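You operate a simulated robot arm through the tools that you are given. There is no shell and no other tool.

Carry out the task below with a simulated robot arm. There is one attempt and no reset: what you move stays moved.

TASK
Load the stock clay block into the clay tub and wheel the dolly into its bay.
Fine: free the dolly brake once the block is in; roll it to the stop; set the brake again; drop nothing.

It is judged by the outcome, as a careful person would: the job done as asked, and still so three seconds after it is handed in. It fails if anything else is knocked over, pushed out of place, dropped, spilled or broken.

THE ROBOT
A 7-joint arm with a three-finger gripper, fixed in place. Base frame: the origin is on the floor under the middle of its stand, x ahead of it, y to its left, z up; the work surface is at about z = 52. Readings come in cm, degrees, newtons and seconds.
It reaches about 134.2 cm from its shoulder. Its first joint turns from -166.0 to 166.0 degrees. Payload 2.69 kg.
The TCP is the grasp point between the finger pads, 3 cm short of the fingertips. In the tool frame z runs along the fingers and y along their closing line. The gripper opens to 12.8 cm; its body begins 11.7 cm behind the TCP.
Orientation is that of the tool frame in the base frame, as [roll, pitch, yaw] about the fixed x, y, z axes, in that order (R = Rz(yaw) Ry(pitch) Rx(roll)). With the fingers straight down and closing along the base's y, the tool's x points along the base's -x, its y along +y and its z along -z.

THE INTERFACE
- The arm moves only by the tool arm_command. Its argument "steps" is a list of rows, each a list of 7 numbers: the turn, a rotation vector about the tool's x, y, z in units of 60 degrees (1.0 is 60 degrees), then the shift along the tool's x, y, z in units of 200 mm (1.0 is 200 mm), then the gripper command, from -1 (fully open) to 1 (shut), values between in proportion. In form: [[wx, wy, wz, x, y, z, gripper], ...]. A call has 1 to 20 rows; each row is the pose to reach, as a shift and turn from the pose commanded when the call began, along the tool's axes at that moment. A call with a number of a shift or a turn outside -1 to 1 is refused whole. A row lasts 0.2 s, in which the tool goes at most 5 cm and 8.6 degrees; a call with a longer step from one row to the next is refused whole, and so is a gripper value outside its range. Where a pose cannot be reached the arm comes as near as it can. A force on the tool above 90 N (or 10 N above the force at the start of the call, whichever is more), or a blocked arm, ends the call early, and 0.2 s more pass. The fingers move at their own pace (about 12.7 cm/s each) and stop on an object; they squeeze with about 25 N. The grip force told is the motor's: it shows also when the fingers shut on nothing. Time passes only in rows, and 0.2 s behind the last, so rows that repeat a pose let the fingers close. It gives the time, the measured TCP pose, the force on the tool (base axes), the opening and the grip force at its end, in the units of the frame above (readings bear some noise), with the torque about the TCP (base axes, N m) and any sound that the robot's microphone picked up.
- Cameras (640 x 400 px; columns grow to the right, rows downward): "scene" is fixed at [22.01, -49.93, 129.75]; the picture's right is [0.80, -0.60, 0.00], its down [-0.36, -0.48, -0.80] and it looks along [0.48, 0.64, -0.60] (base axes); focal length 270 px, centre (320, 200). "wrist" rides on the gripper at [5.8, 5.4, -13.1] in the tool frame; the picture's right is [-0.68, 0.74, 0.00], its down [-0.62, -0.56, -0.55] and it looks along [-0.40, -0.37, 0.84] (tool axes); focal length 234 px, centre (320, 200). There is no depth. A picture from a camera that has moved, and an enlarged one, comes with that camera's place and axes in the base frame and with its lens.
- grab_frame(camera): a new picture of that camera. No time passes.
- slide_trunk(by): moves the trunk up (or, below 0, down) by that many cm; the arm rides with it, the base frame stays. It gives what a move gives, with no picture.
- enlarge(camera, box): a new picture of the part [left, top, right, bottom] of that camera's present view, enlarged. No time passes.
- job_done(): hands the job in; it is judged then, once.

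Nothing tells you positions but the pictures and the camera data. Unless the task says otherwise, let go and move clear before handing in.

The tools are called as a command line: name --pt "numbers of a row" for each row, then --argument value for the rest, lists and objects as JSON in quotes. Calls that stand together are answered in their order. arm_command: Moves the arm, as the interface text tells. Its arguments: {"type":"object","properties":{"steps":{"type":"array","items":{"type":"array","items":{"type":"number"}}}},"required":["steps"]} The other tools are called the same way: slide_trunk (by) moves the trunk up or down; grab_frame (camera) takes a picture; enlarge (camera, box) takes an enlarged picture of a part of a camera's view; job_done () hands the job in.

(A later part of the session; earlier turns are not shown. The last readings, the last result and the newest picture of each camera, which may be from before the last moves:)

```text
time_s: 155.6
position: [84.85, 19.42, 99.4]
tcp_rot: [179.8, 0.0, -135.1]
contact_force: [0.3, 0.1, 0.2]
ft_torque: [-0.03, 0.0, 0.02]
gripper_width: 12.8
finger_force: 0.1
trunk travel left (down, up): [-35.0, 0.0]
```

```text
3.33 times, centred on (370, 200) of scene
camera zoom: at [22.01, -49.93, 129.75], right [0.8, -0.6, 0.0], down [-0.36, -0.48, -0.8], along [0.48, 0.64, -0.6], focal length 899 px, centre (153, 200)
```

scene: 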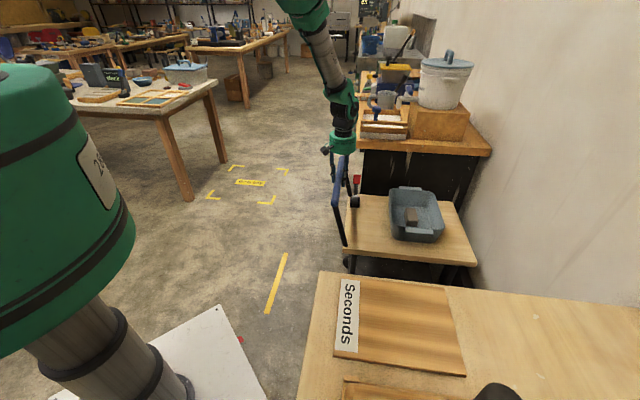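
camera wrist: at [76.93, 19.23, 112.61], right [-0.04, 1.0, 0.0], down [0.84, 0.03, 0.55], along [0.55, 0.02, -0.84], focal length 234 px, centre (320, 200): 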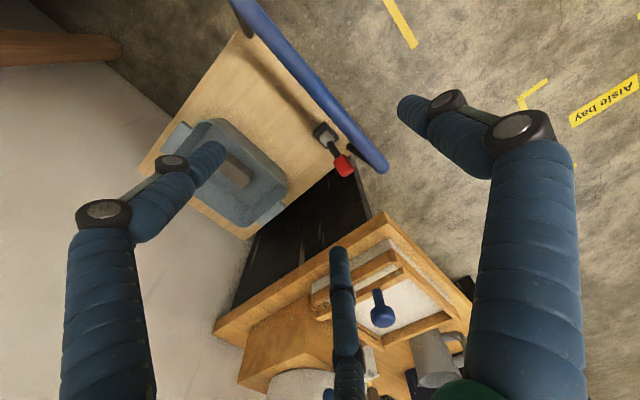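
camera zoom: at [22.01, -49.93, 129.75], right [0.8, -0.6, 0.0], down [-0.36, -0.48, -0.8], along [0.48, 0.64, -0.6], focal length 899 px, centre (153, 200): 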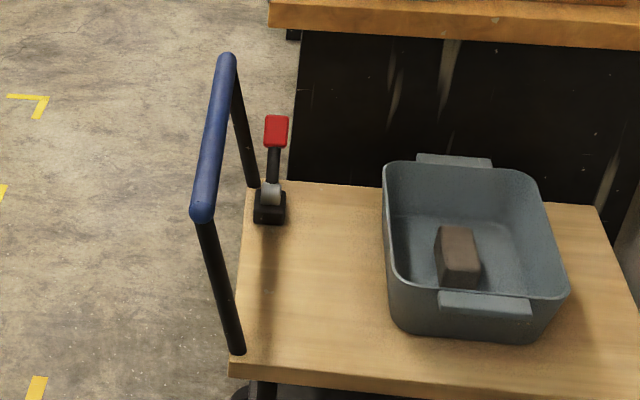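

The dolly is at the stop and the lever still leans to +e2. I'll zoom in to locate the knob precisely for re-setting the brake.

enlarge --camera "wrist" --box '[290, 100, 390, 190]'

enlarge --camera "scene" --box '[335, 160, 385, 215]'

```text
4.44 times, centred on (340, 145) of wrist
camera zoom: at [76.93, 19.23, 112.61], right [-0.04, 1.0, 0.0], down [0.84, 0.03, 0.55], along [0.55, 0.02, -0.84], focal length 1041 px, centre (231, 444)
```

zoom: 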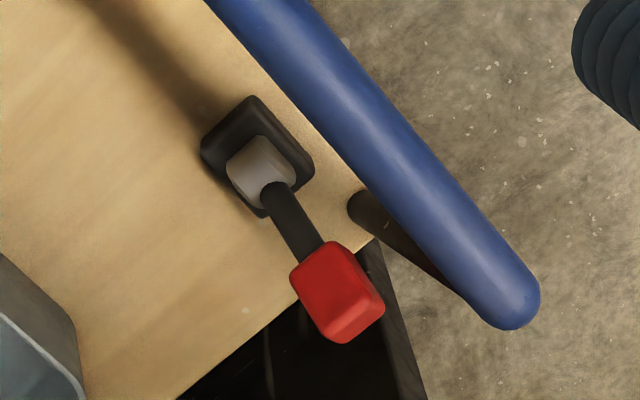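

```text
7.27 times, centred on (360, 188) of scene
camera zoom: at [22.01, -49.93, 129.75], right [0.8, -0.6, 0.0], down [-0.36, -0.48, -0.8], along [0.48, 0.64, -0.6], focal length 1962 px, centre (29, 291)
```

zoom: 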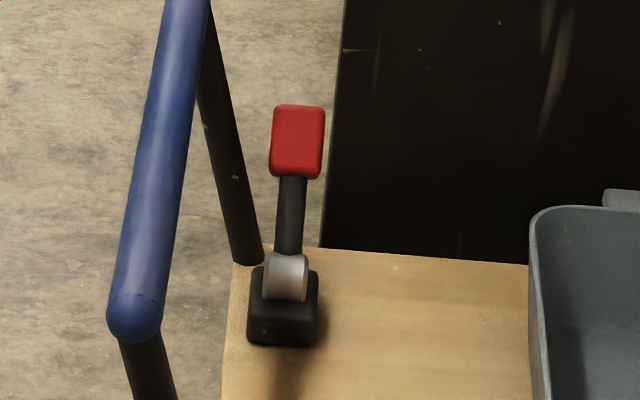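

Knob centre ≈(100.45, 25.85, 61.1), pivot ≈(96.1, 21.6, 54.8): leaning +43° toward the far bench. To reset it I'll hook the thumb finger behind the knob on its +e2 side (two other fingers straddling the stem) and draw it back toward −e2, with the hand tilted 20° away from the handle bar. First I rotate and tilt up high.

arm_command --pt "0 0 0.125 0 0 0 -0.4" --pt "0 0 0.25 0 0 0 -0.4" --pt "0 0 0.375 0 0 0 -0.4" --pt "0 0 0.5 0 0 0 -0.4" --pt "0 0 0.625 0 0 0 -0.4" --pt "0 0 0.75 0 0 0 -0.4"

arm_command --pt "0 0 0.125 0 0 0 -0.4" --pt "0 0 0.25 0 0 0 -0.4" --pt "0 0 0.375 0 0 0 -0.4" --pt "0 0 0.5 0 0 0 -0.4" --pt "0 0 0.625 0 0 0 -0.4" --pt "0 0 0.75 0 0 0 -0.4"

arm_command --pt "0 0.067 0 0 0 0 -0.4" --pt "0 0.133 0 0 0 0 -0.4" --pt "0 0.2 0 0 0 0 -0.4" --pt "0 0.267 0 0 0 0 -0.4" --pt "0 0.333 0 0 0 0 -0.4" --pt "0 0.333 0 0 0 0 -0.4"

grab_frame --camera "wrist"

```text
time_s: 157.0
position: [84.66, 19.51, 99.27]
tcp_rot: [179.8, -0.2, 179.8]
contact_force: [0.8, 0.4, -0.3]
ft_torque: [0.02, -0.03, -0.01]
gripper_width: 8.95
finger_force: 0.0
trunk travel left (down, up): [-35.0, 0.0]
```

```text
time_s: 158.4
position: [84.71, 19.49, 99.21]
tcp_rot: [-180.0, -0.1, 134.8]
contact_force: [0.5, -0.4, -1.0]
ft_torque: [0.0, -0.03, -0.03]
gripper_width: 8.95
finger_force: 0.0
trunk travel left (down, up): [-35.0, 0.0]
```

```text
time_s: 159.8
position: [84.74, 19.49, 99.2]
tcp_rot: [180.0, -20.2, 134.9]
contact_force: [-0.1, -0.2, -0.5]
ft_torque: [0.01, 0.02, 0.03]
gripper_width: 8.97
finger_force: 0.1
trunk travel left (down, up): [-35.0, 0.0]
```

```text
taken
camera wrist: at [87.83, 24.02, 113.6], right [0.97, 0.07, -0.23], down [0.14, -0.94, 0.3], along [-0.2, -0.33, -0.92], focal length 234 px, centre (320, 200)
```

wrist: 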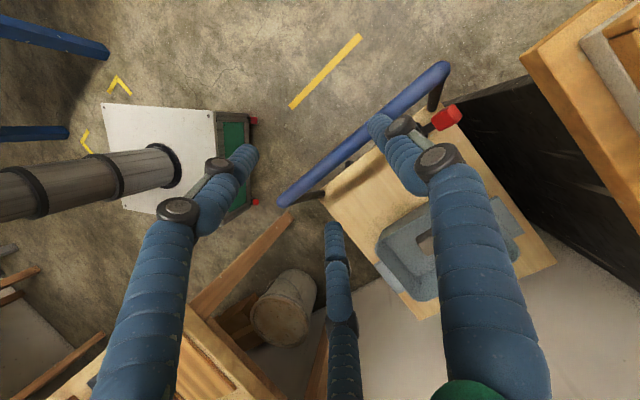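

Tilt and yaw are set, fingers at 9 cm. I'll move over to above the lever position at height.

arm_command --pt "0 0 0 -0.063 0.146 -0.023 -0.4" --pt "0 0 0 -0.125 0.292 -0.046 -0.4" --pt "0 0 0 -0.188 0.438 -0.068 -0.4" --pt "0 0 0 -0.25 0.584 -0.091 -0.4" --pt "0 0 0 -0.313 0.73 -0.114 -0.4" --pt "0 0 0 -0.313 0.73 -0.114 -0.4"

grab_frame --camera "wrist"

grab_frame --camera "scene"

```text
time_s: 161.2
position: [99.78, 25.34, 99.91]
tcp_rot: [179.6, -19.9, 135.0]
contact_force: [-2.0, -0.4, 2.1]
ft_torque: [0.05, -0.32, -0.09]
gripper_width: 8.97
finger_force: 0.1
trunk travel left (down, up): [-35.0, 0.0]
```

```text
taken
camera wrist: at [102.71, 29.69, 114.4], right [0.97, 0.07, -0.23], down [0.14, -0.94, 0.3], along [-0.19, -0.33, -0.93], focal length 234 px, centre (320, 200)
```

wrist: 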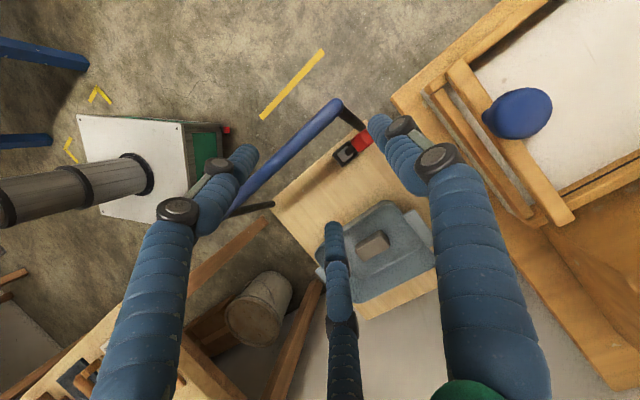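

```text
taken
```

scene: 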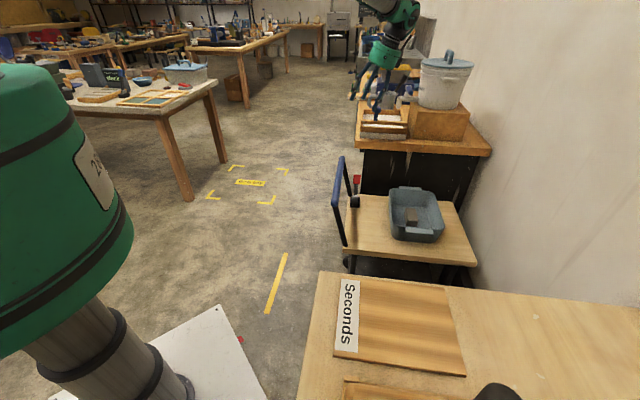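

The wrist view shows the far bench's corner close by. I'll measure its edge more carefully before going down.

enlarge --camera "scene" --box '[330, 100, 450, 200]'

enlarge --camera "wrist" --box '[320, 40, 480, 180]'

```text
4.00 times, centred on (390, 150) of scene
camera zoom: at [22.01, -49.93, 129.75], right [0.8, -0.6, 0.0], down [-0.36, -0.48, -0.8], along [0.48, 0.64, -0.6], focal length 1079 px, centre (40, 400)
```

zoom: 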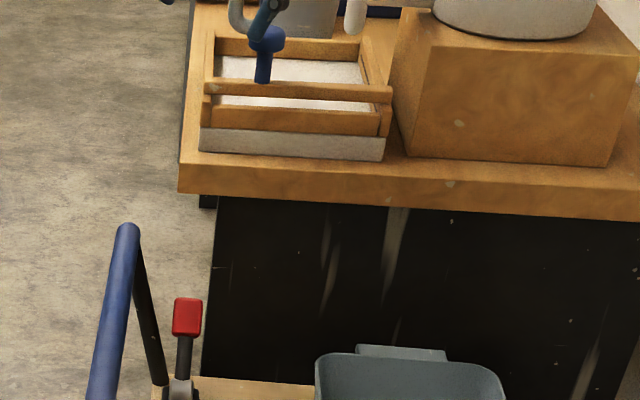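

```text
2.86 times, centred on (400, 110) of wrist
camera zoom: at [102.71, 29.69, 114.4], right [0.97, 0.07, -0.23], down [0.14, -0.94, 0.3], along [-0.19, -0.33, -0.93], focal length 669 px, centre (91, 457)
```

zoom: 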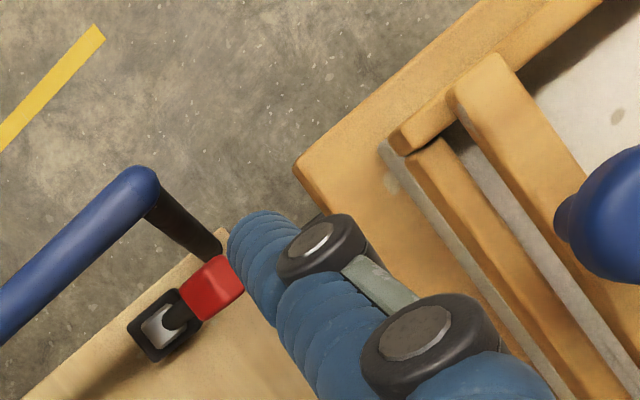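

The bench edge is at e2≈97 (z≈78), closer than I first thought, so I'll also lean the hand 12° away from the bench (toward −e2) before descending.

arm_command --pt "-0.06 0 -0.022 0 0 0 -0.4" --pt "-0.12 0 -0.044 0 0 0 -0.4" --pt "-0.188 0 -0.068 0 0 0 -0.4" --pt "-0.188 0 -0.068 0 0 0 -0.4"

grab_frame --camera "wrist"

```text
time_s: 162.2
position: [99.72, 25.26, 99.38]
tcp_rot: [167.1, -19.6, 139.3]
contact_force: [0.1, -1.0, 1.6]
ft_torque: [-0.01, -0.08, -0.05]
gripper_width: 8.96
finger_force: 0.0
trunk travel left (down, up): [-35.0, 0.0]
```

```text
taken
camera wrist: at [100.67, 27.5, 114.69], right [0.99, 0.09, -0.07], down [0.1, -0.98, 0.18], along [-0.05, -0.18, -0.98], focal length 234 px, centre (320, 200)
```

wrist: 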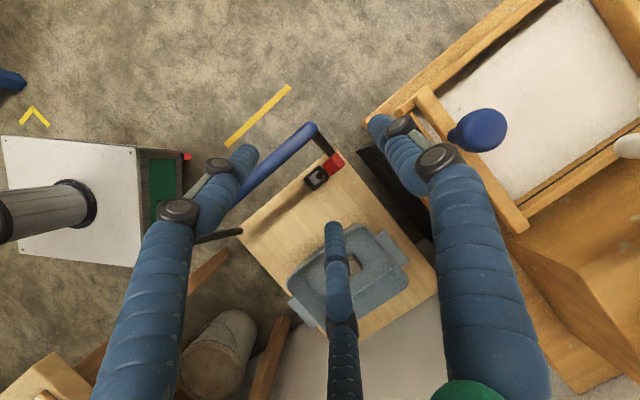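

Orientation is as planned. I'll descend vertically to about z=82 and check the fingers against the knob, bar and bench.

arm_command --pt "0 0 0 -0.06 -0.036 0.155 -0.4" --pt "0 0 0 -0.12 -0.072 0.31 -0.4" --pt "0 0 0 -0.18 -0.108 0.465 -0.4" --pt "0 0 0 -0.24 -0.144 0.62 -0.4" --pt "0 0 0 -0.3 -0.18 0.775 -0.4" --pt "0 0 0 -0.3 -0.18 0.775 -0.4"

grab_frame --camera "wrist"

enlarge --camera "scene" --box '[310, 80, 450, 220]'

```text
time_s: 163.6
position: [99.58, 24.76, 82.21]
tcp_rot: [167.3, -19.7, 139.2]
contact_force: [0.5, -0.1, 1.0]
ft_torque: [0.0, -0.01, 0.01]
gripper_width: 8.95
finger_force: 0.0
trunk travel left (down, up): [-35.0, 0.0]
```

```text
taken
camera wrist: at [100.66, 27.09, 97.42], right [0.99, 0.09, -0.07], down [0.1, -0.98, 0.18], along [-0.06, -0.19, -0.98], focal length 234 px, centre (320, 200)
```

wrist: 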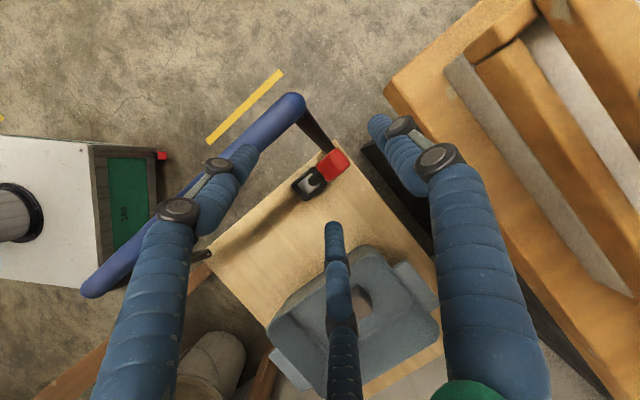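

```text
2.86 times, centred on (380, 150) of scene
camera zoom: at [22.01, -49.93, 129.75], right [0.8, -0.6, 0.0], down [-0.36, -0.48, -0.8], along [0.48, 0.64, -0.6], focal length 771 px, centre (149, 343)
```

zoom: 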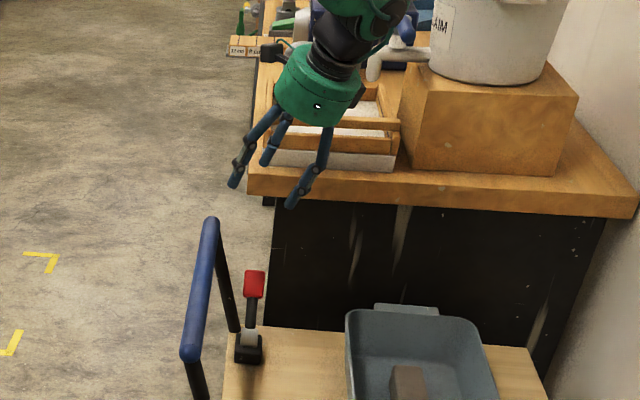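

Clearances look fine: knob lines up inside the finger ring, thumb between knob and bench. I'll descend another 11 cm.

arm_command --pt "0 0 0 -0.038 -0.02 0.1 -0.4" --pt "0 0 0 -0.076 -0.04 0.2 -0.4" --pt "0 0 0 -0.114 -0.06 0.3 -0.4" --pt "0 0 0 -0.152 -0.08 0.4 -0.4" --pt "0 0 0 -0.19 -0.1 0.507 -0.4" --pt "0 0 0 -0.19 -0.1 0.507 -0.4"

grab_frame --camera "wrist"

enlarge --camera "scene" --box '[320, 100, 420, 220]'

```text
time_s: 165.0
position: [97.02, 24.34, 72.53]
tcp_rot: [167.2, -19.5, 139.1]
contact_force: [1.1, -0.7, 0.3]
ft_torque: [0.05, 0.01, 0.0]
gripper_width: 8.98
finger_force: 0.1
out of reach, approached as far as the arm can: row 2, 3, 4, 5, 6
trunk travel left (down, up): [-35.0, 0.0]
```

```text
taken
camera wrist: at [97.84, 26.69, 87.76], right [0.99, 0.09, -0.07], down [0.1, -0.98, 0.18], along [-0.06, -0.19, -0.98], focal length 234 px, centre (320, 200)
```

wrist: 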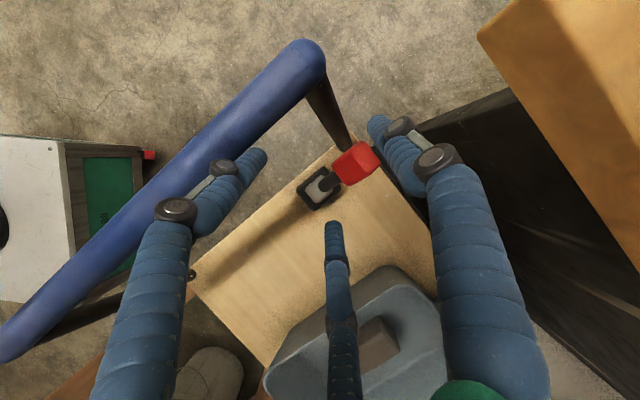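

```text
3.33 times, centred on (370, 160) of scene
camera zoom: at [22.01, -49.93, 129.75], right [0.8, -0.6, 0.0], down [-0.36, -0.48, -0.8], along [0.48, 0.64, -0.6], focal length 899 px, centre (153, 333)
```

zoom: 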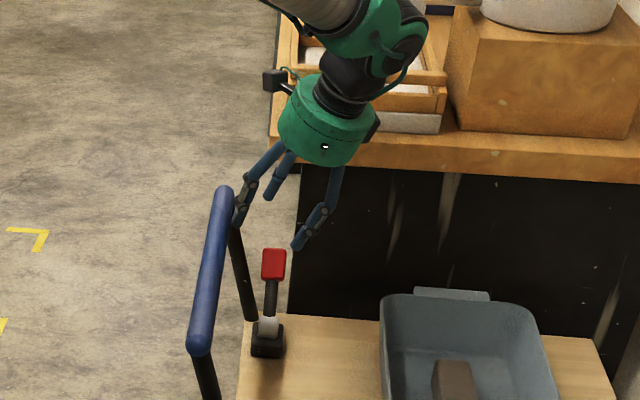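

The arm is at its reach limit with the trunk so high. I'll go back up to the reachable pose and then lower the whole arm with the trunk instead.

arm_command --pt "0 0 0 0.019 0.055 -0.11 -0.4" --pt "0 0 0 0.038 0.11 -0.22 -0.4" --pt "0 0 0 0.056 0.166 -0.33 -0.4" --pt "0 0 0 0.075 0.221 -0.44 -0.4" --pt "0 0 0 0.075 0.221 -0.44 -0.4"

```text
time_s: 166.2
position: [99.85, 25.05, 82.52]
tcp_rot: [167.3, -19.8, 139.1]
contact_force: [-0.8, -0.1, 0.4]
ft_torque: [0.0, -0.05, 0.01]
gripper_width: 8.97
finger_force: 0.0
trunk travel left (down, up): [-35.0, 0.0]
```

Back at e1≈52.9, e2≈88.3, z≈82.5. I'll lower the trunk 10 cm and check.

slide_trunk --by -10

grab_frame --camera "wrist"

grab_frame --camera "scene"

```text
time_s: 167.5
position: [99.87, 24.93, 72.4]
tcp_rot: [167.2, -19.5, 139.2]
contact_force: [0.0, -0.1, 0.7]
ft_torque: [-0.05, 0.02, -0.04]
gripper_width: 8.98
finger_force: 0.0
trunk travel left (down, up): [-25.0, 10.0]
```

```text
taken
camera wrist: at [100.84, 27.3, 87.56], right [0.99, 0.09, -0.07], down [0.1, -0.98, 0.18], along [-0.06, -0.19, -0.98], focal length 234 px, centre (320, 200)
```

wrist: 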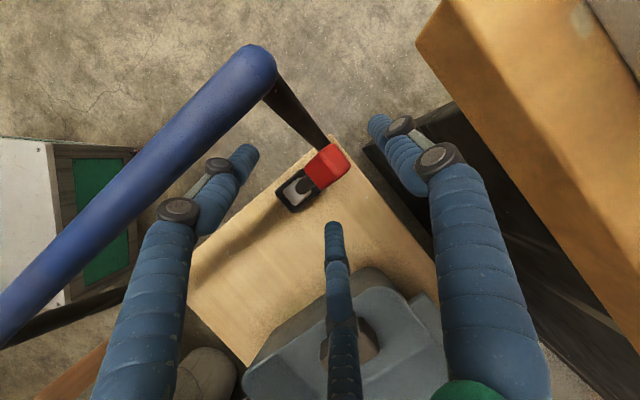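

```text
taken
```

scene: 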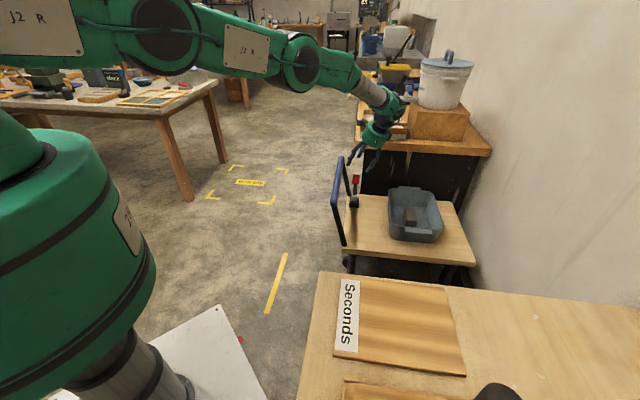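

Everything clears. I'll lower another 8 cm.

slide_trunk --by -8

grab_frame --camera "wrist"

enlarge --camera "scene" --box '[320, 110, 420, 220]'

```text
time_s: 168.7
position: [99.88, 24.85, 64.41]
tcp_rot: [167.2, -19.6, 139.2]
contact_force: [-0.1, -0.3, 0.0]
ft_torque: [0.0, 0.01, 0.01]
gripper_width: 8.97
finger_force: 0.0
trunk travel left (down, up): [-17.0, 18.0]
```

```text
taken
camera wrist: at [100.84, 27.3, 79.57], right [0.99, 0.09, -0.07], down [0.1, -0.98, 0.18], along [-0.06, -0.19, -0.98], focal length 234 px, centre (320, 200)
```

wrist: 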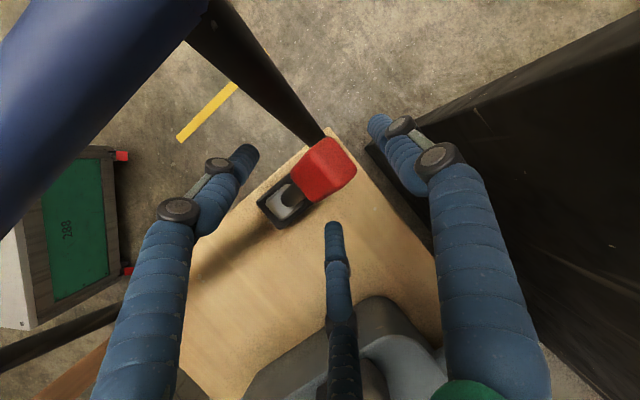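

```text
3.64 times, centred on (370, 165) of scene
camera zoom: at [22.01, -49.93, 129.75], right [0.8, -0.6, 0.0], down [-0.36, -0.48, -0.8], along [0.48, 0.64, -0.6], focal length 981 px, centre (138, 327)
```

zoom: 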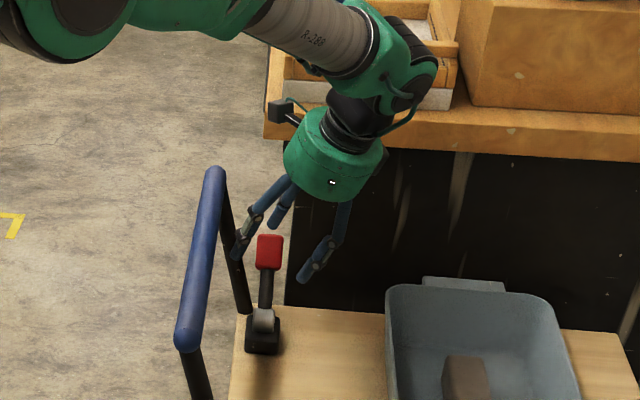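

The thumb hangs just beyond the knob on the bench side, the other two fingers either side of the lever. I'll lower the last 3.4 cm.

slide_trunk --by -3.4

grab_frame --camera "wrist"

enlarge --camera "scene" --box '[320, 110, 420, 220]'

```text
time_s: 169.5
position: [99.92, 25.01, 61.02]
tcp_rot: [167.2, -19.6, 139.3]
contact_force: [0.5, 0.9, 0.9]
ft_torque: [-0.01, -0.01, -0.02]
gripper_width: 8.95
finger_force: 0.0
trunk travel left (down, up): [-13.6, 21.4]
```

```text
taken
camera wrist: at [100.84, 27.3, 76.17], right [0.99, 0.09, -0.07], down [0.1, -0.98, 0.18], along [-0.06, -0.19, -0.98], focal length 234 px, centre (320, 200)
```

wrist: 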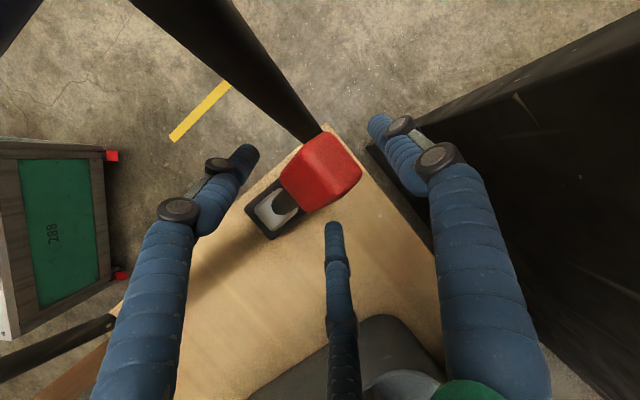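

```text
3.64 times, centred on (370, 165) of scene
camera zoom: at [22.01, -49.93, 129.75], right [0.8, -0.6, 0.0], down [-0.36, -0.48, -0.8], along [0.48, 0.64, -0.6], focal length 981 px, centre (138, 327)
```

zoom: 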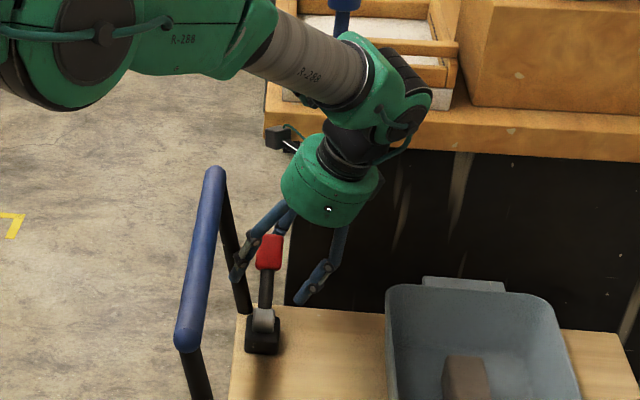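

The thumb is hooked behind the red knob with no contact yet. I'll draw the lever toward −e2 slowly, 6 cm first.

arm_command --pt "0 0 0 0.0036 -0.0489 -0.0098 -0.4" --pt "0 0 0 0.0071 -0.0978 -0.0195 -0.4" --pt "0 0 0 0.0107 -0.1467 -0.0293 -0.4" --pt "0 0 0 0.0142 -0.1956 -0.0391 -0.4" --pt "0 0 0 0.0178 -0.2445 -0.0489 -0.4" --pt "0 0 0 0.0213 -0.2934 -0.0586 -0.4" --pt "0 0 0 0.0213 -0.2934 -0.0586 -0.4"

grab_frame --camera "wrist"

enlarge --camera "scene" --box '[320, 110, 420, 220]'

```text
time_s: 171.1
position: [95.41, 20.77, 60.88]
tcp_rot: [167.2, -19.7, 139.4]
contact_force: [0.2, 0.5, 0.8]
ft_torque: [-0.04, 0.01, 0.0]
gripper_width: 8.96
finger_force: 0.1
trunk travel left (down, up): [-13.6, 21.4]
```

```text
taken
camera wrist: at [96.45, 23.12, 76.08], right [0.99, 0.09, -0.08], down [0.11, -0.98, 0.18], along [-0.06, -0.19, -0.98], focal length 234 px, centre (320, 200)
```

wrist: 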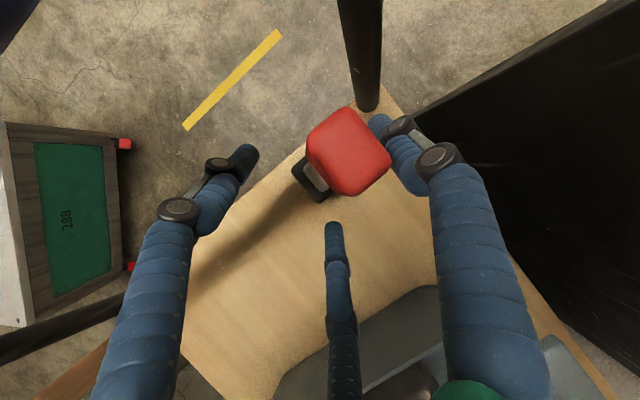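

```text
3.64 times, centred on (370, 165) of scene
camera zoom: at [22.01, -49.93, 129.75], right [0.8, -0.6, 0.0], down [-0.36, -0.48, -0.8], along [0.48, 0.64, -0.6], focal length 981 px, centre (138, 327)
```

zoom: 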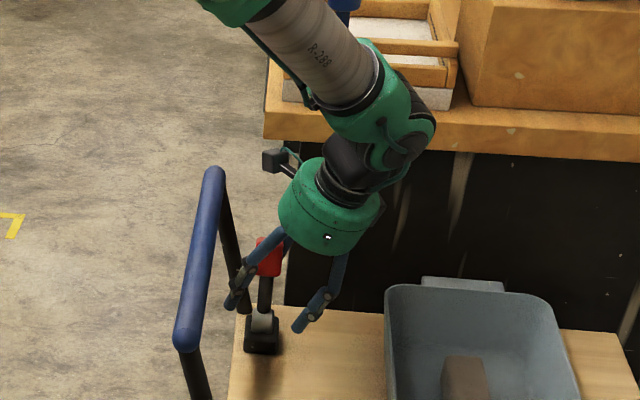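

The lever follows the thumb and is now near upright. I'll continue drawing it over.

arm_command --pt "0 0 0 0.0036 -0.0489 -0.0098 -0.4" --pt "0 0 0 0.0071 -0.0978 -0.0195 -0.4" --pt "0 0 0 0.0107 -0.1467 -0.0293 -0.4" --pt "0 0 0 0.0142 -0.1956 -0.0391 -0.4" --pt "0 0 0 0.0178 -0.2445 -0.0489 -0.4" --pt "0 0 0 0.0178 -0.2445 -0.0489 -0.4"

grab_frame --camera "wrist"

enlarge --camera "scene" --box '[320, 110, 420, 220]'

```text
time_s: 172.5
position: [92.04, 17.34, 60.73]
tcp_rot: [167.2, -19.6, 139.3]
contact_force: [0.4, -0.4, 0.3]
ft_torque: [0.0, -0.02, 0.0]
gripper_width: 9.02
finger_force: 0.0
trunk travel left (down, up): [-13.6, 21.4]
```

```text
taken
camera wrist: at [92.95, 19.62, 75.99], right [0.99, 0.09, -0.07], down [0.1, -0.98, 0.18], along [-0.06, -0.19, -0.98], focal length 234 px, centre (320, 200)
```

wrist: 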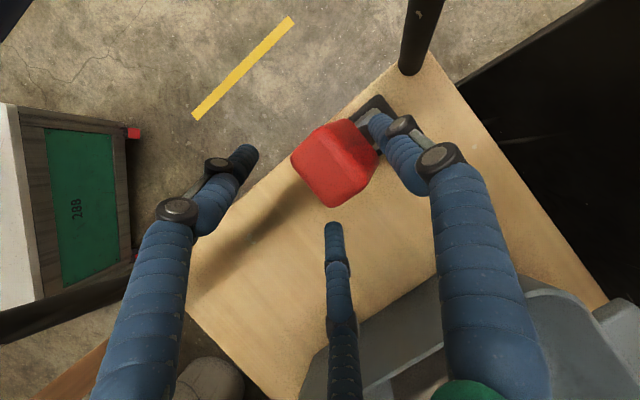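

```text
3.64 times, centred on (370, 165) of scene
camera zoom: at [22.01, -49.93, 129.75], right [0.8, -0.6, 0.0], down [-0.36, -0.48, -0.8], along [0.48, 0.64, -0.6], focal length 981 px, centre (138, 327)
```

zoom: 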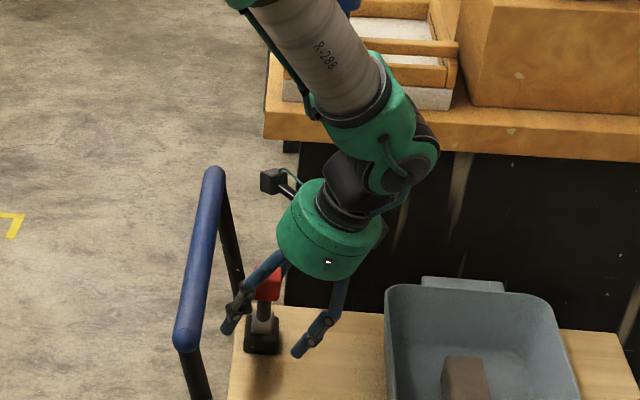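

The lever has passed vertical toward −e2. I'll draw it the rest of the way until it meets its end stop.

arm_command --pt "0 0 0 0.0018 -0.0245 -0.0049 -0.4" --pt "0 0 0 0.0036 -0.0489 -0.0098 -0.4" --pt "0 0 0 0.0053 -0.0734 -0.0147 -0.4" --pt "0 0 0 0.0071 -0.0978 -0.0195 -0.4" --pt "0 0 0 0.0071 -0.0978 -0.0195 -0.4"

grab_frame --camera "wrist"

enlarge --camera "scene" --box '[320, 110, 420, 220]'

```text
time_s: 173.7
position: [90.73, 15.86, 61.06]
tcp_rot: [167.2, -19.6, 139.2]
contact_force: [1.7, -0.2, 2.2]
ft_torque: [0.07, -0.09, -0.04]
gripper_width: 9.11
finger_force: 1.2
trunk travel left (down, up): [-13.6, 21.4]
```

```text
taken
camera wrist: at [91.62, 18.09, 76.23], right [0.99, 0.09, -0.07], down [0.1, -0.98, 0.18], along [-0.06, -0.19, -0.98], focal length 234 px, centre (320, 200)
```

wrist: 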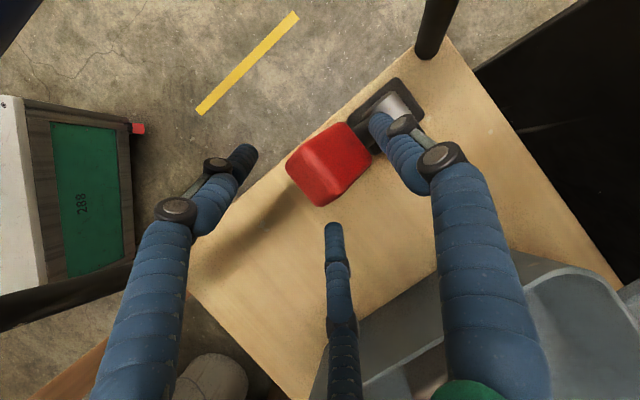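

```text
3.64 times, centred on (370, 165) of scene
camera zoom: at [22.01, -49.93, 129.75], right [0.8, -0.6, 0.0], down [-0.36, -0.48, -0.8], along [0.48, 0.64, -0.6], focal length 981 px, centre (138, 327)
```

zoom: 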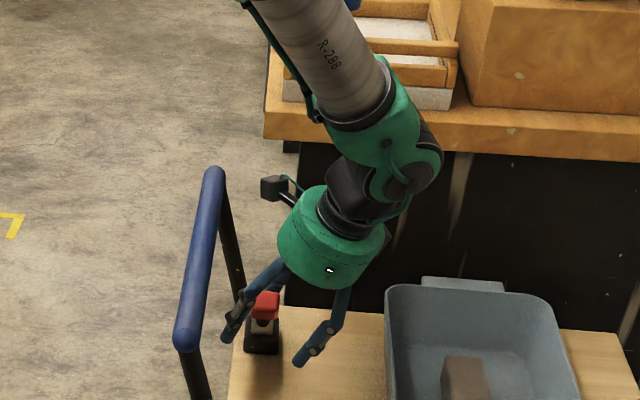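

Lever now leans well to the −e2 side; force just begins to rise. A few more millimetres to make sure it reaches its stop.

arm_command --pt "0 0 0 0.0009 -0.0122 -0.0024 -0.4" --pt "0 0 0 0.0018 -0.0245 -0.0049 -0.4" --pt "0 0 0 0.0027 -0.0367 -0.0073 -0.4" --pt "0 0 0 0.0027 -0.0367 -0.0073 -0.4"

grab_frame --camera "wrist"

```text
time_s: 174.7
position: [90.1, 15.32, 60.97]
tcp_rot: [167.1, -19.7, 139.2]
contact_force: [10.8, 10.0, 7.0]
ft_torque: [0.4, -0.38, -0.2]
gripper_width: 10.1
finger_force: 9.1
trunk travel left (down, up): [-13.6, 21.4]
```

```text
taken
camera wrist: at [91.09, 17.62, 76.16], right [0.99, 0.09, -0.07], down [0.1, -0.98, 0.18], along [-0.06, -0.19, -0.98], focal length 234 px, centre (320, 200)
```

wrist: 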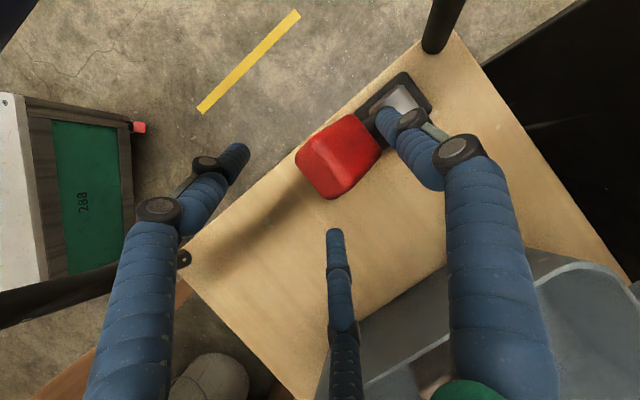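

The lever is at its end stop (the thumb is being pushed back at ~15 N). I'll back the thumb off slightly and rise using the trunk, then check the lever.

arm_command --pt "0 0 0 -0.0027 0.0367 0.0073 -0.4" --pt "0 0 0 -0.0062 0.0856 0.0171 -0.4" --pt "0 0 0 -0.0062 0.0856 0.0171 -0.4"

slide_trunk --by 10

grab_frame --camera "wrist"

enlarge --camera "scene" --box '[320, 130, 420, 230]'

```text
time_s: 175.5
position: [91.46, 16.42, 60.92]
tcp_rot: [167.4, -19.7, 139.2]
contact_force: [-0.1, 0.0, -0.1]
ft_torque: [-0.04, 0.02, 0.0]
gripper_width: 8.92
finger_force: 0.0
trunk travel left (down, up): [-13.6, 21.4]
```

```text
time_s: 176.8
position: [91.44, 16.46, 70.77]
tcp_rot: [167.2, -19.7, 139.4]
contact_force: [0.5, 0.4, 0.3]
ft_torque: [-0.01, 0.02, -0.01]
gripper_width: 8.98
finger_force: 0.1
trunk travel left (down, up): [-23.6, 11.4]
```

```text
taken
camera wrist: at [92.31, 18.75, 86.04], right [0.99, 0.09, -0.08], down [0.1, -0.98, 0.18], along [-0.06, -0.19, -0.98], focal length 234 px, centre (320, 200)
```

wrist: 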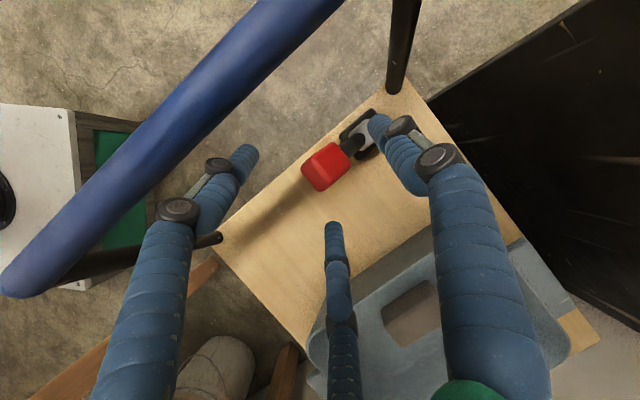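

```text
4.00 times, centred on (370, 180) of scene
camera zoom: at [22.01, -49.93, 129.75], right [0.8, -0.6, 0.0], down [-0.36, -0.48, -0.8], along [0.48, 0.64, -0.6], focal length 1079 px, centre (120, 280)
```

zoom: 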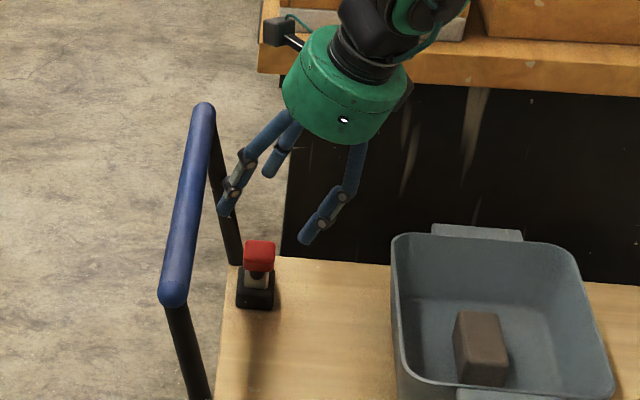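

The lever is back at the same angle it had at the start (~43° toward −e2): brake set. I'll rise clear with the trunk and then check that the dolly is still at the stop.

slide_trunk --by 11

enlarge --camera "scene" --box '[320, 150, 520, 310]'

grab_frame --camera "wrist"

```text
time_s: 178.2
position: [91.4, 16.35, 81.94]
tcp_rot: [167.4, -19.7, 139.2]
contact_force: [-0.4, 0.3, -0.5]
ft_torque: [0.01, 0.05, 0.0]
gripper_width: 8.97
finger_force: 0.0
trunk travel left (down, up): [-34.6, 0.4]
```

```text
2.50 times, centred on (420, 230) of scene
camera zoom: at [22.01, -49.93, 129.75], right [0.8, -0.6, 0.0], down [-0.36, -0.48, -0.8], along [0.48, 0.64, -0.6], focal length 675 px, centre (70, 125)
```

zoom: 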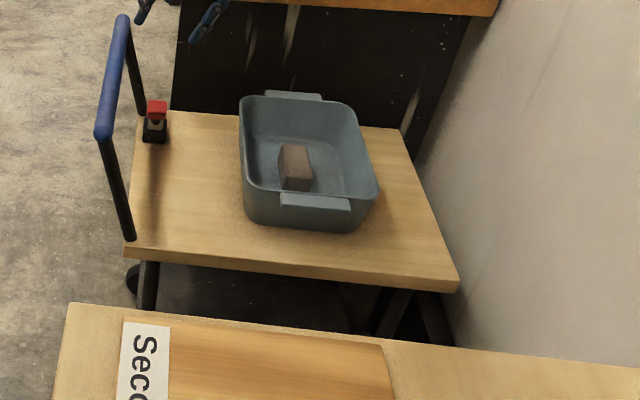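

```text
taken
camera wrist: at [92.31, 18.75, 97.04], right [0.99, 0.09, -0.08], down [0.1, -0.98, 0.18], along [-0.06, -0.19, -0.98], focal length 234 px, centre (320, 200)
```

wrist: 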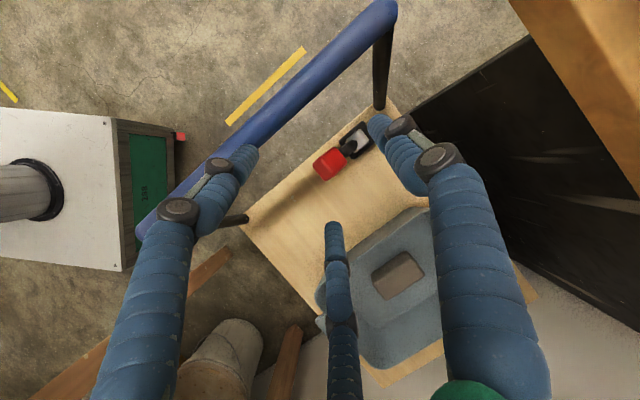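

The brake lever is set, but comparing pictures the dolly seems to have crept back ~0.5 cm from the stop while I worked the lever. I'll level the hand, rise, and look straight down at the dolly front and the stop to measure the gap.

arm_command --pt "0.04 0 0.014 0.05 0.03 -0.14 -0.4" --pt "0.08 0 0.028 0.1 0.06 -0.28 -0.4" --pt "0.12 0 0.042 0.15 0.09 -0.42 -0.4" --pt "0.16 0 0.056 0.2 0.12 -0.56 -0.4" --pt "0.188 0 0.068 0.25 0.156 -0.69 -0.4"

arm_command --pt "0 -0.067 0 0.1 0 -0.1 -0.4" --pt "0 -0.133 0 0.1 0 -0.1 -0.4" --pt "0 -0.2 0 0.1 0 -0.1 -0.4" --pt "0 -0.267 0 0.1 0 -0.1 -0.4" --pt "0 -0.333 0 0.1 0 -0.1 -0.4" --pt "0 -0.333 0 0.1 0 -0.1 -0.4"

grab_frame --camera "wrist"

```text
time_s: 179.4
position: [91.42, 16.15, 96.96]
tcp_rot: [-180.0, -20.1, 134.9]
contact_force: [-0.3, 0.6, 1.3]
ft_torque: [0.03, -0.04, 0.01]
gripper_width: 8.92
finger_force: 0.0
trunk travel left (down, up): [-34.6, 0.4]
```

```text
time_s: 180.8
position: [90.5, 17.17, 99.49]
tcp_rot: [-179.9, -0.1, 135.0]
contact_force: [-0.2, 0.5, -0.6]
ft_torque: [-0.02, -0.01, -0.02]
gripper_width: 8.94
finger_force: 0.0
trunk travel left (down, up): [-34.6, 0.4]
```

```text
taken
camera wrist: at [90.2, 25.14, 112.67], right [1.0, 0.04, 0.0], down [0.04, -0.84, 0.55], along [0.02, -0.55, -0.84], focal length 234 px, centre (320, 200)
```

wrist: 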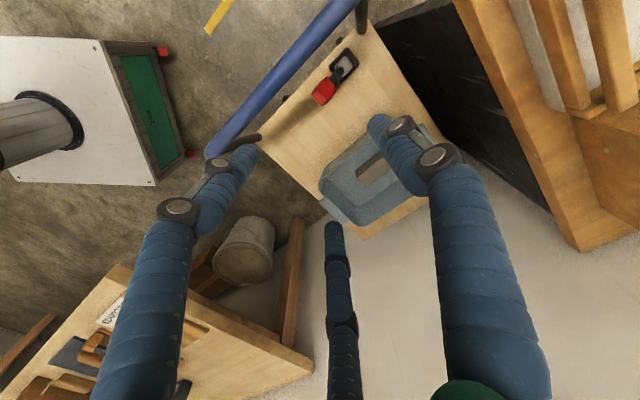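

I'll zoom the fixed camera into the slot under the deck's front edge, where the dolly leg and the stop are visible.

enlarge --camera "scene" --box '[430, 245, 510, 300]'

enlarge --camera "scene" --box '[330, 150, 420, 260]'

enlarge --camera "wrist" --box '[260, 140, 420, 260]'

```text
7.27 times, centred on (470, 272) of scene
camera zoom: at [22.01, -49.93, 129.75], right [0.8, -0.6, 0.0], down [-0.36, -0.48, -0.8], along [0.48, 0.64, -0.6], focal length 1962 px, centre (-771, -327)
```

zoom: 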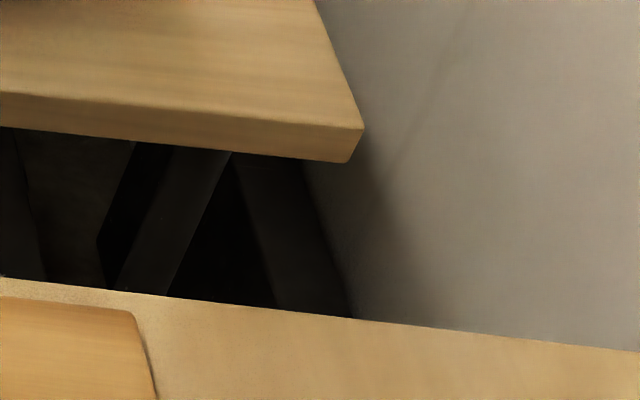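

```text
3.64 times, centred on (375, 205) of scene
camera zoom: at [22.01, -49.93, 129.75], right [0.8, -0.6, 0.0], down [-0.36, -0.48, -0.8], along [0.48, 0.64, -0.6], focal length 981 px, centre (120, 182)
```

zoom: 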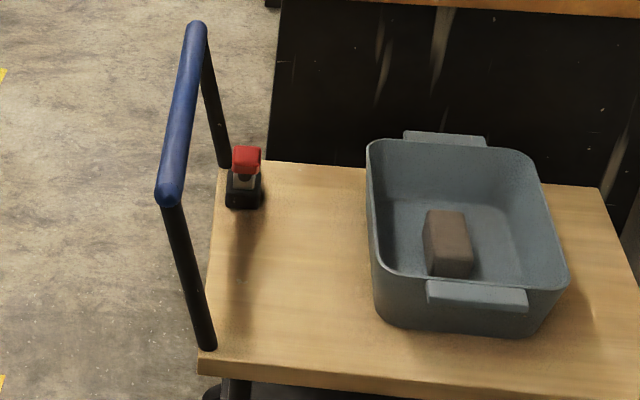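

```text
3.33 times, centred on (340, 200) of wrist
camera zoom: at [90.2, 25.14, 112.67], right [1.0, 0.04, 0.0], down [0.04, -0.84, 0.55], along [0.02, -0.55, -0.84], focal length 781 px, centre (253, 200)
```

zoom: 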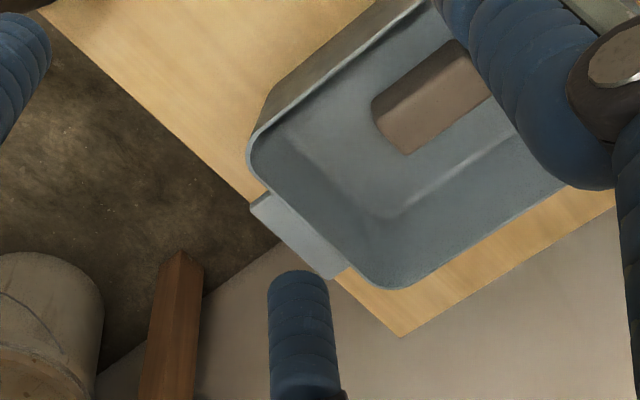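

From these comparisons the dolly sits about 0.5 cm short of the stop: a finger must have brushed the handle bar at the pose that was out of reach. I'd rather have it properly against the stop, so I'll redo the last part: free the brake, nudge the bar to the stop, and set the brake again, this time with the trunk low from the start. First I'll turn to the pusher pose (yaw −45°, fingers closed) above clear deck.

arm_command --pt "0 0 -0.125 -0.04 -0.05 0 -0.2" --pt "0 0 -0.25 -0.08 -0.1 0 0.2" --pt "0 0 -0.375 -0.12 -0.15 0 0.6" --pt "0 0 -0.5 -0.16 -0.2 0 1" --pt "0 0 -0.625 -0.2 -0.26 0 1" --pt "0 0 -0.75 -0.24 -0.31 0 1" --pt "0 0 -0.875 -0.28 -0.36 0 1" --pt "0 0 -1.0 -0.31 -0.407 0 1"

arm_command --pt "0 0 -0.13 0 0 0 1" --pt "0 0 -0.26 0 0 0 1" --pt "0 0 -0.39 0 0 0 1" --pt "0 0 -0.52 0 0 0 1" --pt "0 0 -0.65 0 0 0 1" --pt "0 0 -0.78 0 0 0 1" --pt "0 0 -0.91 0 0 0 1" --pt "0 0 -1.0 0 0 0 1"

arm_command --pt "0 0 -0.13 0 0 0 1" --pt "0 0 -0.26 0 0 0 1" --pt "0 0 -0.39 0 0 0 1" --pt "0 0 -0.52 0 0 0 1" --pt "0 0 -0.65 0 0 0 1" --pt "0 0 -0.78 0 0 0 1" --pt "0 0 -0.91 0 0 0 1" --pt "0 0 -1.0 0 0 0 1"

grab_frame --camera "wrist"

```text
time_s: 182.6
position: [89.07, 7.12, 99.44]
tcp_rot: [179.9, -0.2, -164.9]
contact_force: [0.7, -0.3, 0.0]
ft_torque: [0.03, 0.0, -0.02]
gripper_width: 0.23
finger_force: 25.2
trunk travel left (down, up): [-34.6, 0.4]
```

```text
time_s: 184.4
position: [89.18, 7.05, 99.52]
tcp_rot: [179.9, 0.1, -104.9]
contact_force: [0.0, -0.2, 0.4]
ft_torque: [-0.04, 0.01, 0.0]
gripper_width: 0.21
finger_force: 25.1
trunk travel left (down, up): [-34.6, 0.4]
```

```text
time_s: 186.2
position: [89.19, 6.95, 99.38]
tcp_rot: [-179.9, 0.1, -45.0]
contact_force: [-0.8, 0.4, 0.3]
ft_torque: [0.01, -0.03, 0.01]
gripper_width: 0.24
finger_force: 25.0
trunk travel left (down, up): [-34.6, 0.4]
```

```text
taken
camera wrist: at [89.58, -0.87, 112.59], right [-1.0, -0.04, 0.0], down [-0.04, 0.83, 0.55], along [-0.03, 0.55, -0.84], focal length 234 px, centre (320, 200)
```

wrist: 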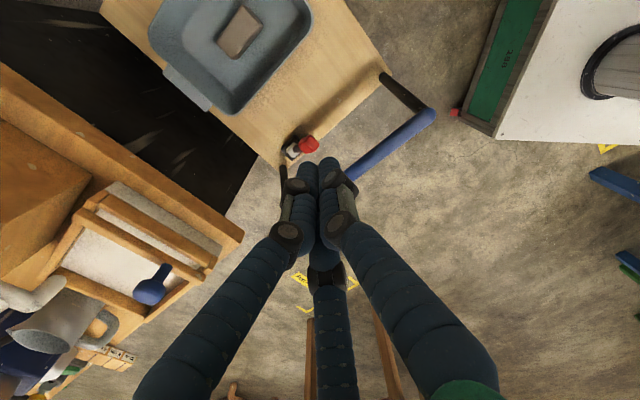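

Now I'll tilt 20° away from the bar and move to the start column on the −e2 side of the knob, then lower the trunk 20 cm.

arm_command --pt "0 -0.067 0 -0.051 -0.02 0 1" --pt "0 -0.133 0 -0.102 -0.04 0 1" --pt "0 -0.2 0 -0.153 -0.06 0 1" --pt "0 -0.267 0 -0.204 -0.08 0 1" --pt "0 -0.333 0 -0.255 -0.1 0 1" --pt "0 -0.333 0 -0.255 -0.1 0 1"

slide_trunk --by -20

grab_frame --camera "wrist"

enlarge --camera "scene" --box '[310, 100, 450, 220]'

```text
time_s: 187.6
position: [87.04, 12.14, 99.59]
tcp_rot: [180.0, 20.2, -45.1]
contact_force: [0.2, 0.7, 0.2]
ft_torque: [0.02, 0.0, -0.02]
gripper_width: 0.23
finger_force: 25.2
trunk travel left (down, up): [-34.6, 0.4]
```

```text
time_s: 189.8
position: [87.02, 12.24, 79.56]
tcp_rot: [-180.0, 20.0, -45.1]
contact_force: [-0.4, 0.3, 0.2]
ft_torque: [0.0, -0.03, 0.01]
gripper_width: 0.23
finger_force: 24.7
trunk travel left (down, up): [-14.6, 20.4]
```

```text
taken
camera wrist: at [90.3, 1.27, 89.92], right [-0.97, -0.07, 0.23], down [0.12, 0.68, 0.73], along [-0.21, 0.73, -0.65], focal length 234 px, centre (320, 200)
```

wrist: 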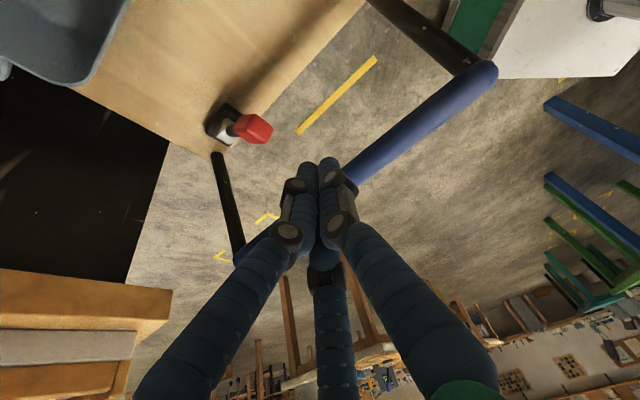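

```text
3.33 times, centred on (380, 160) of scene
camera zoom: at [22.01, -49.93, 129.75], right [0.8, -0.6, 0.0], down [-0.36, -0.48, -0.8], along [0.48, 0.64, -0.6], focal length 899 px, centre (120, 333)
```

zoom: 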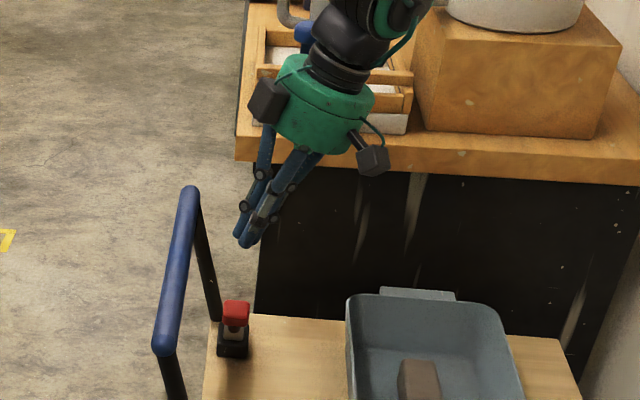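

The view matches the first brake release exactly. I'll descend to the pushing height as before.

arm_command --pt "0 0 0 0.04 0 0.11 1" --pt "0 0 0 0.08 0 0.22 1" --pt "0 0 0 0.12 0 0.33 1" --pt "0 0 0 0.16 0 0.44 1" --pt "0 0 0 0.2 0 0.55 1" --pt "0 0 0 0.24 0 0.66 1" --pt "0 0 0 0.275 0 0.755 1" --pt "0 0 0 0.275 0 0.755 1"

grab_frame --camera "wrist"

```text
time_s: 191.6
position: [86.97, 12.27, 63.36]
tcp_rot: [180.0, 20.2, -45.1]
contact_force: [0.8, -1.2, -1.0]
ft_torque: [-0.02, -0.02, 0.0]
gripper_width: 0.2
finger_force: 25.1
trunk travel left (down, up): [-14.6, 20.4]
```

```text
taken
camera wrist: at [90.27, 1.33, 73.61], right [-0.97, -0.07, 0.23], down [0.13, 0.68, 0.73], along [-0.21, 0.73, -0.65], focal length 234 px, centre (320, 200)
```

wrist: 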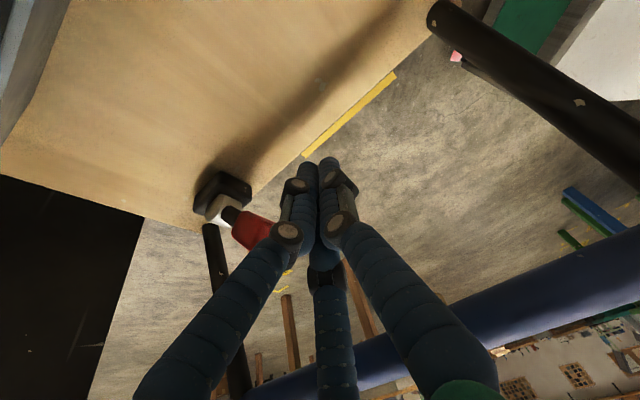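

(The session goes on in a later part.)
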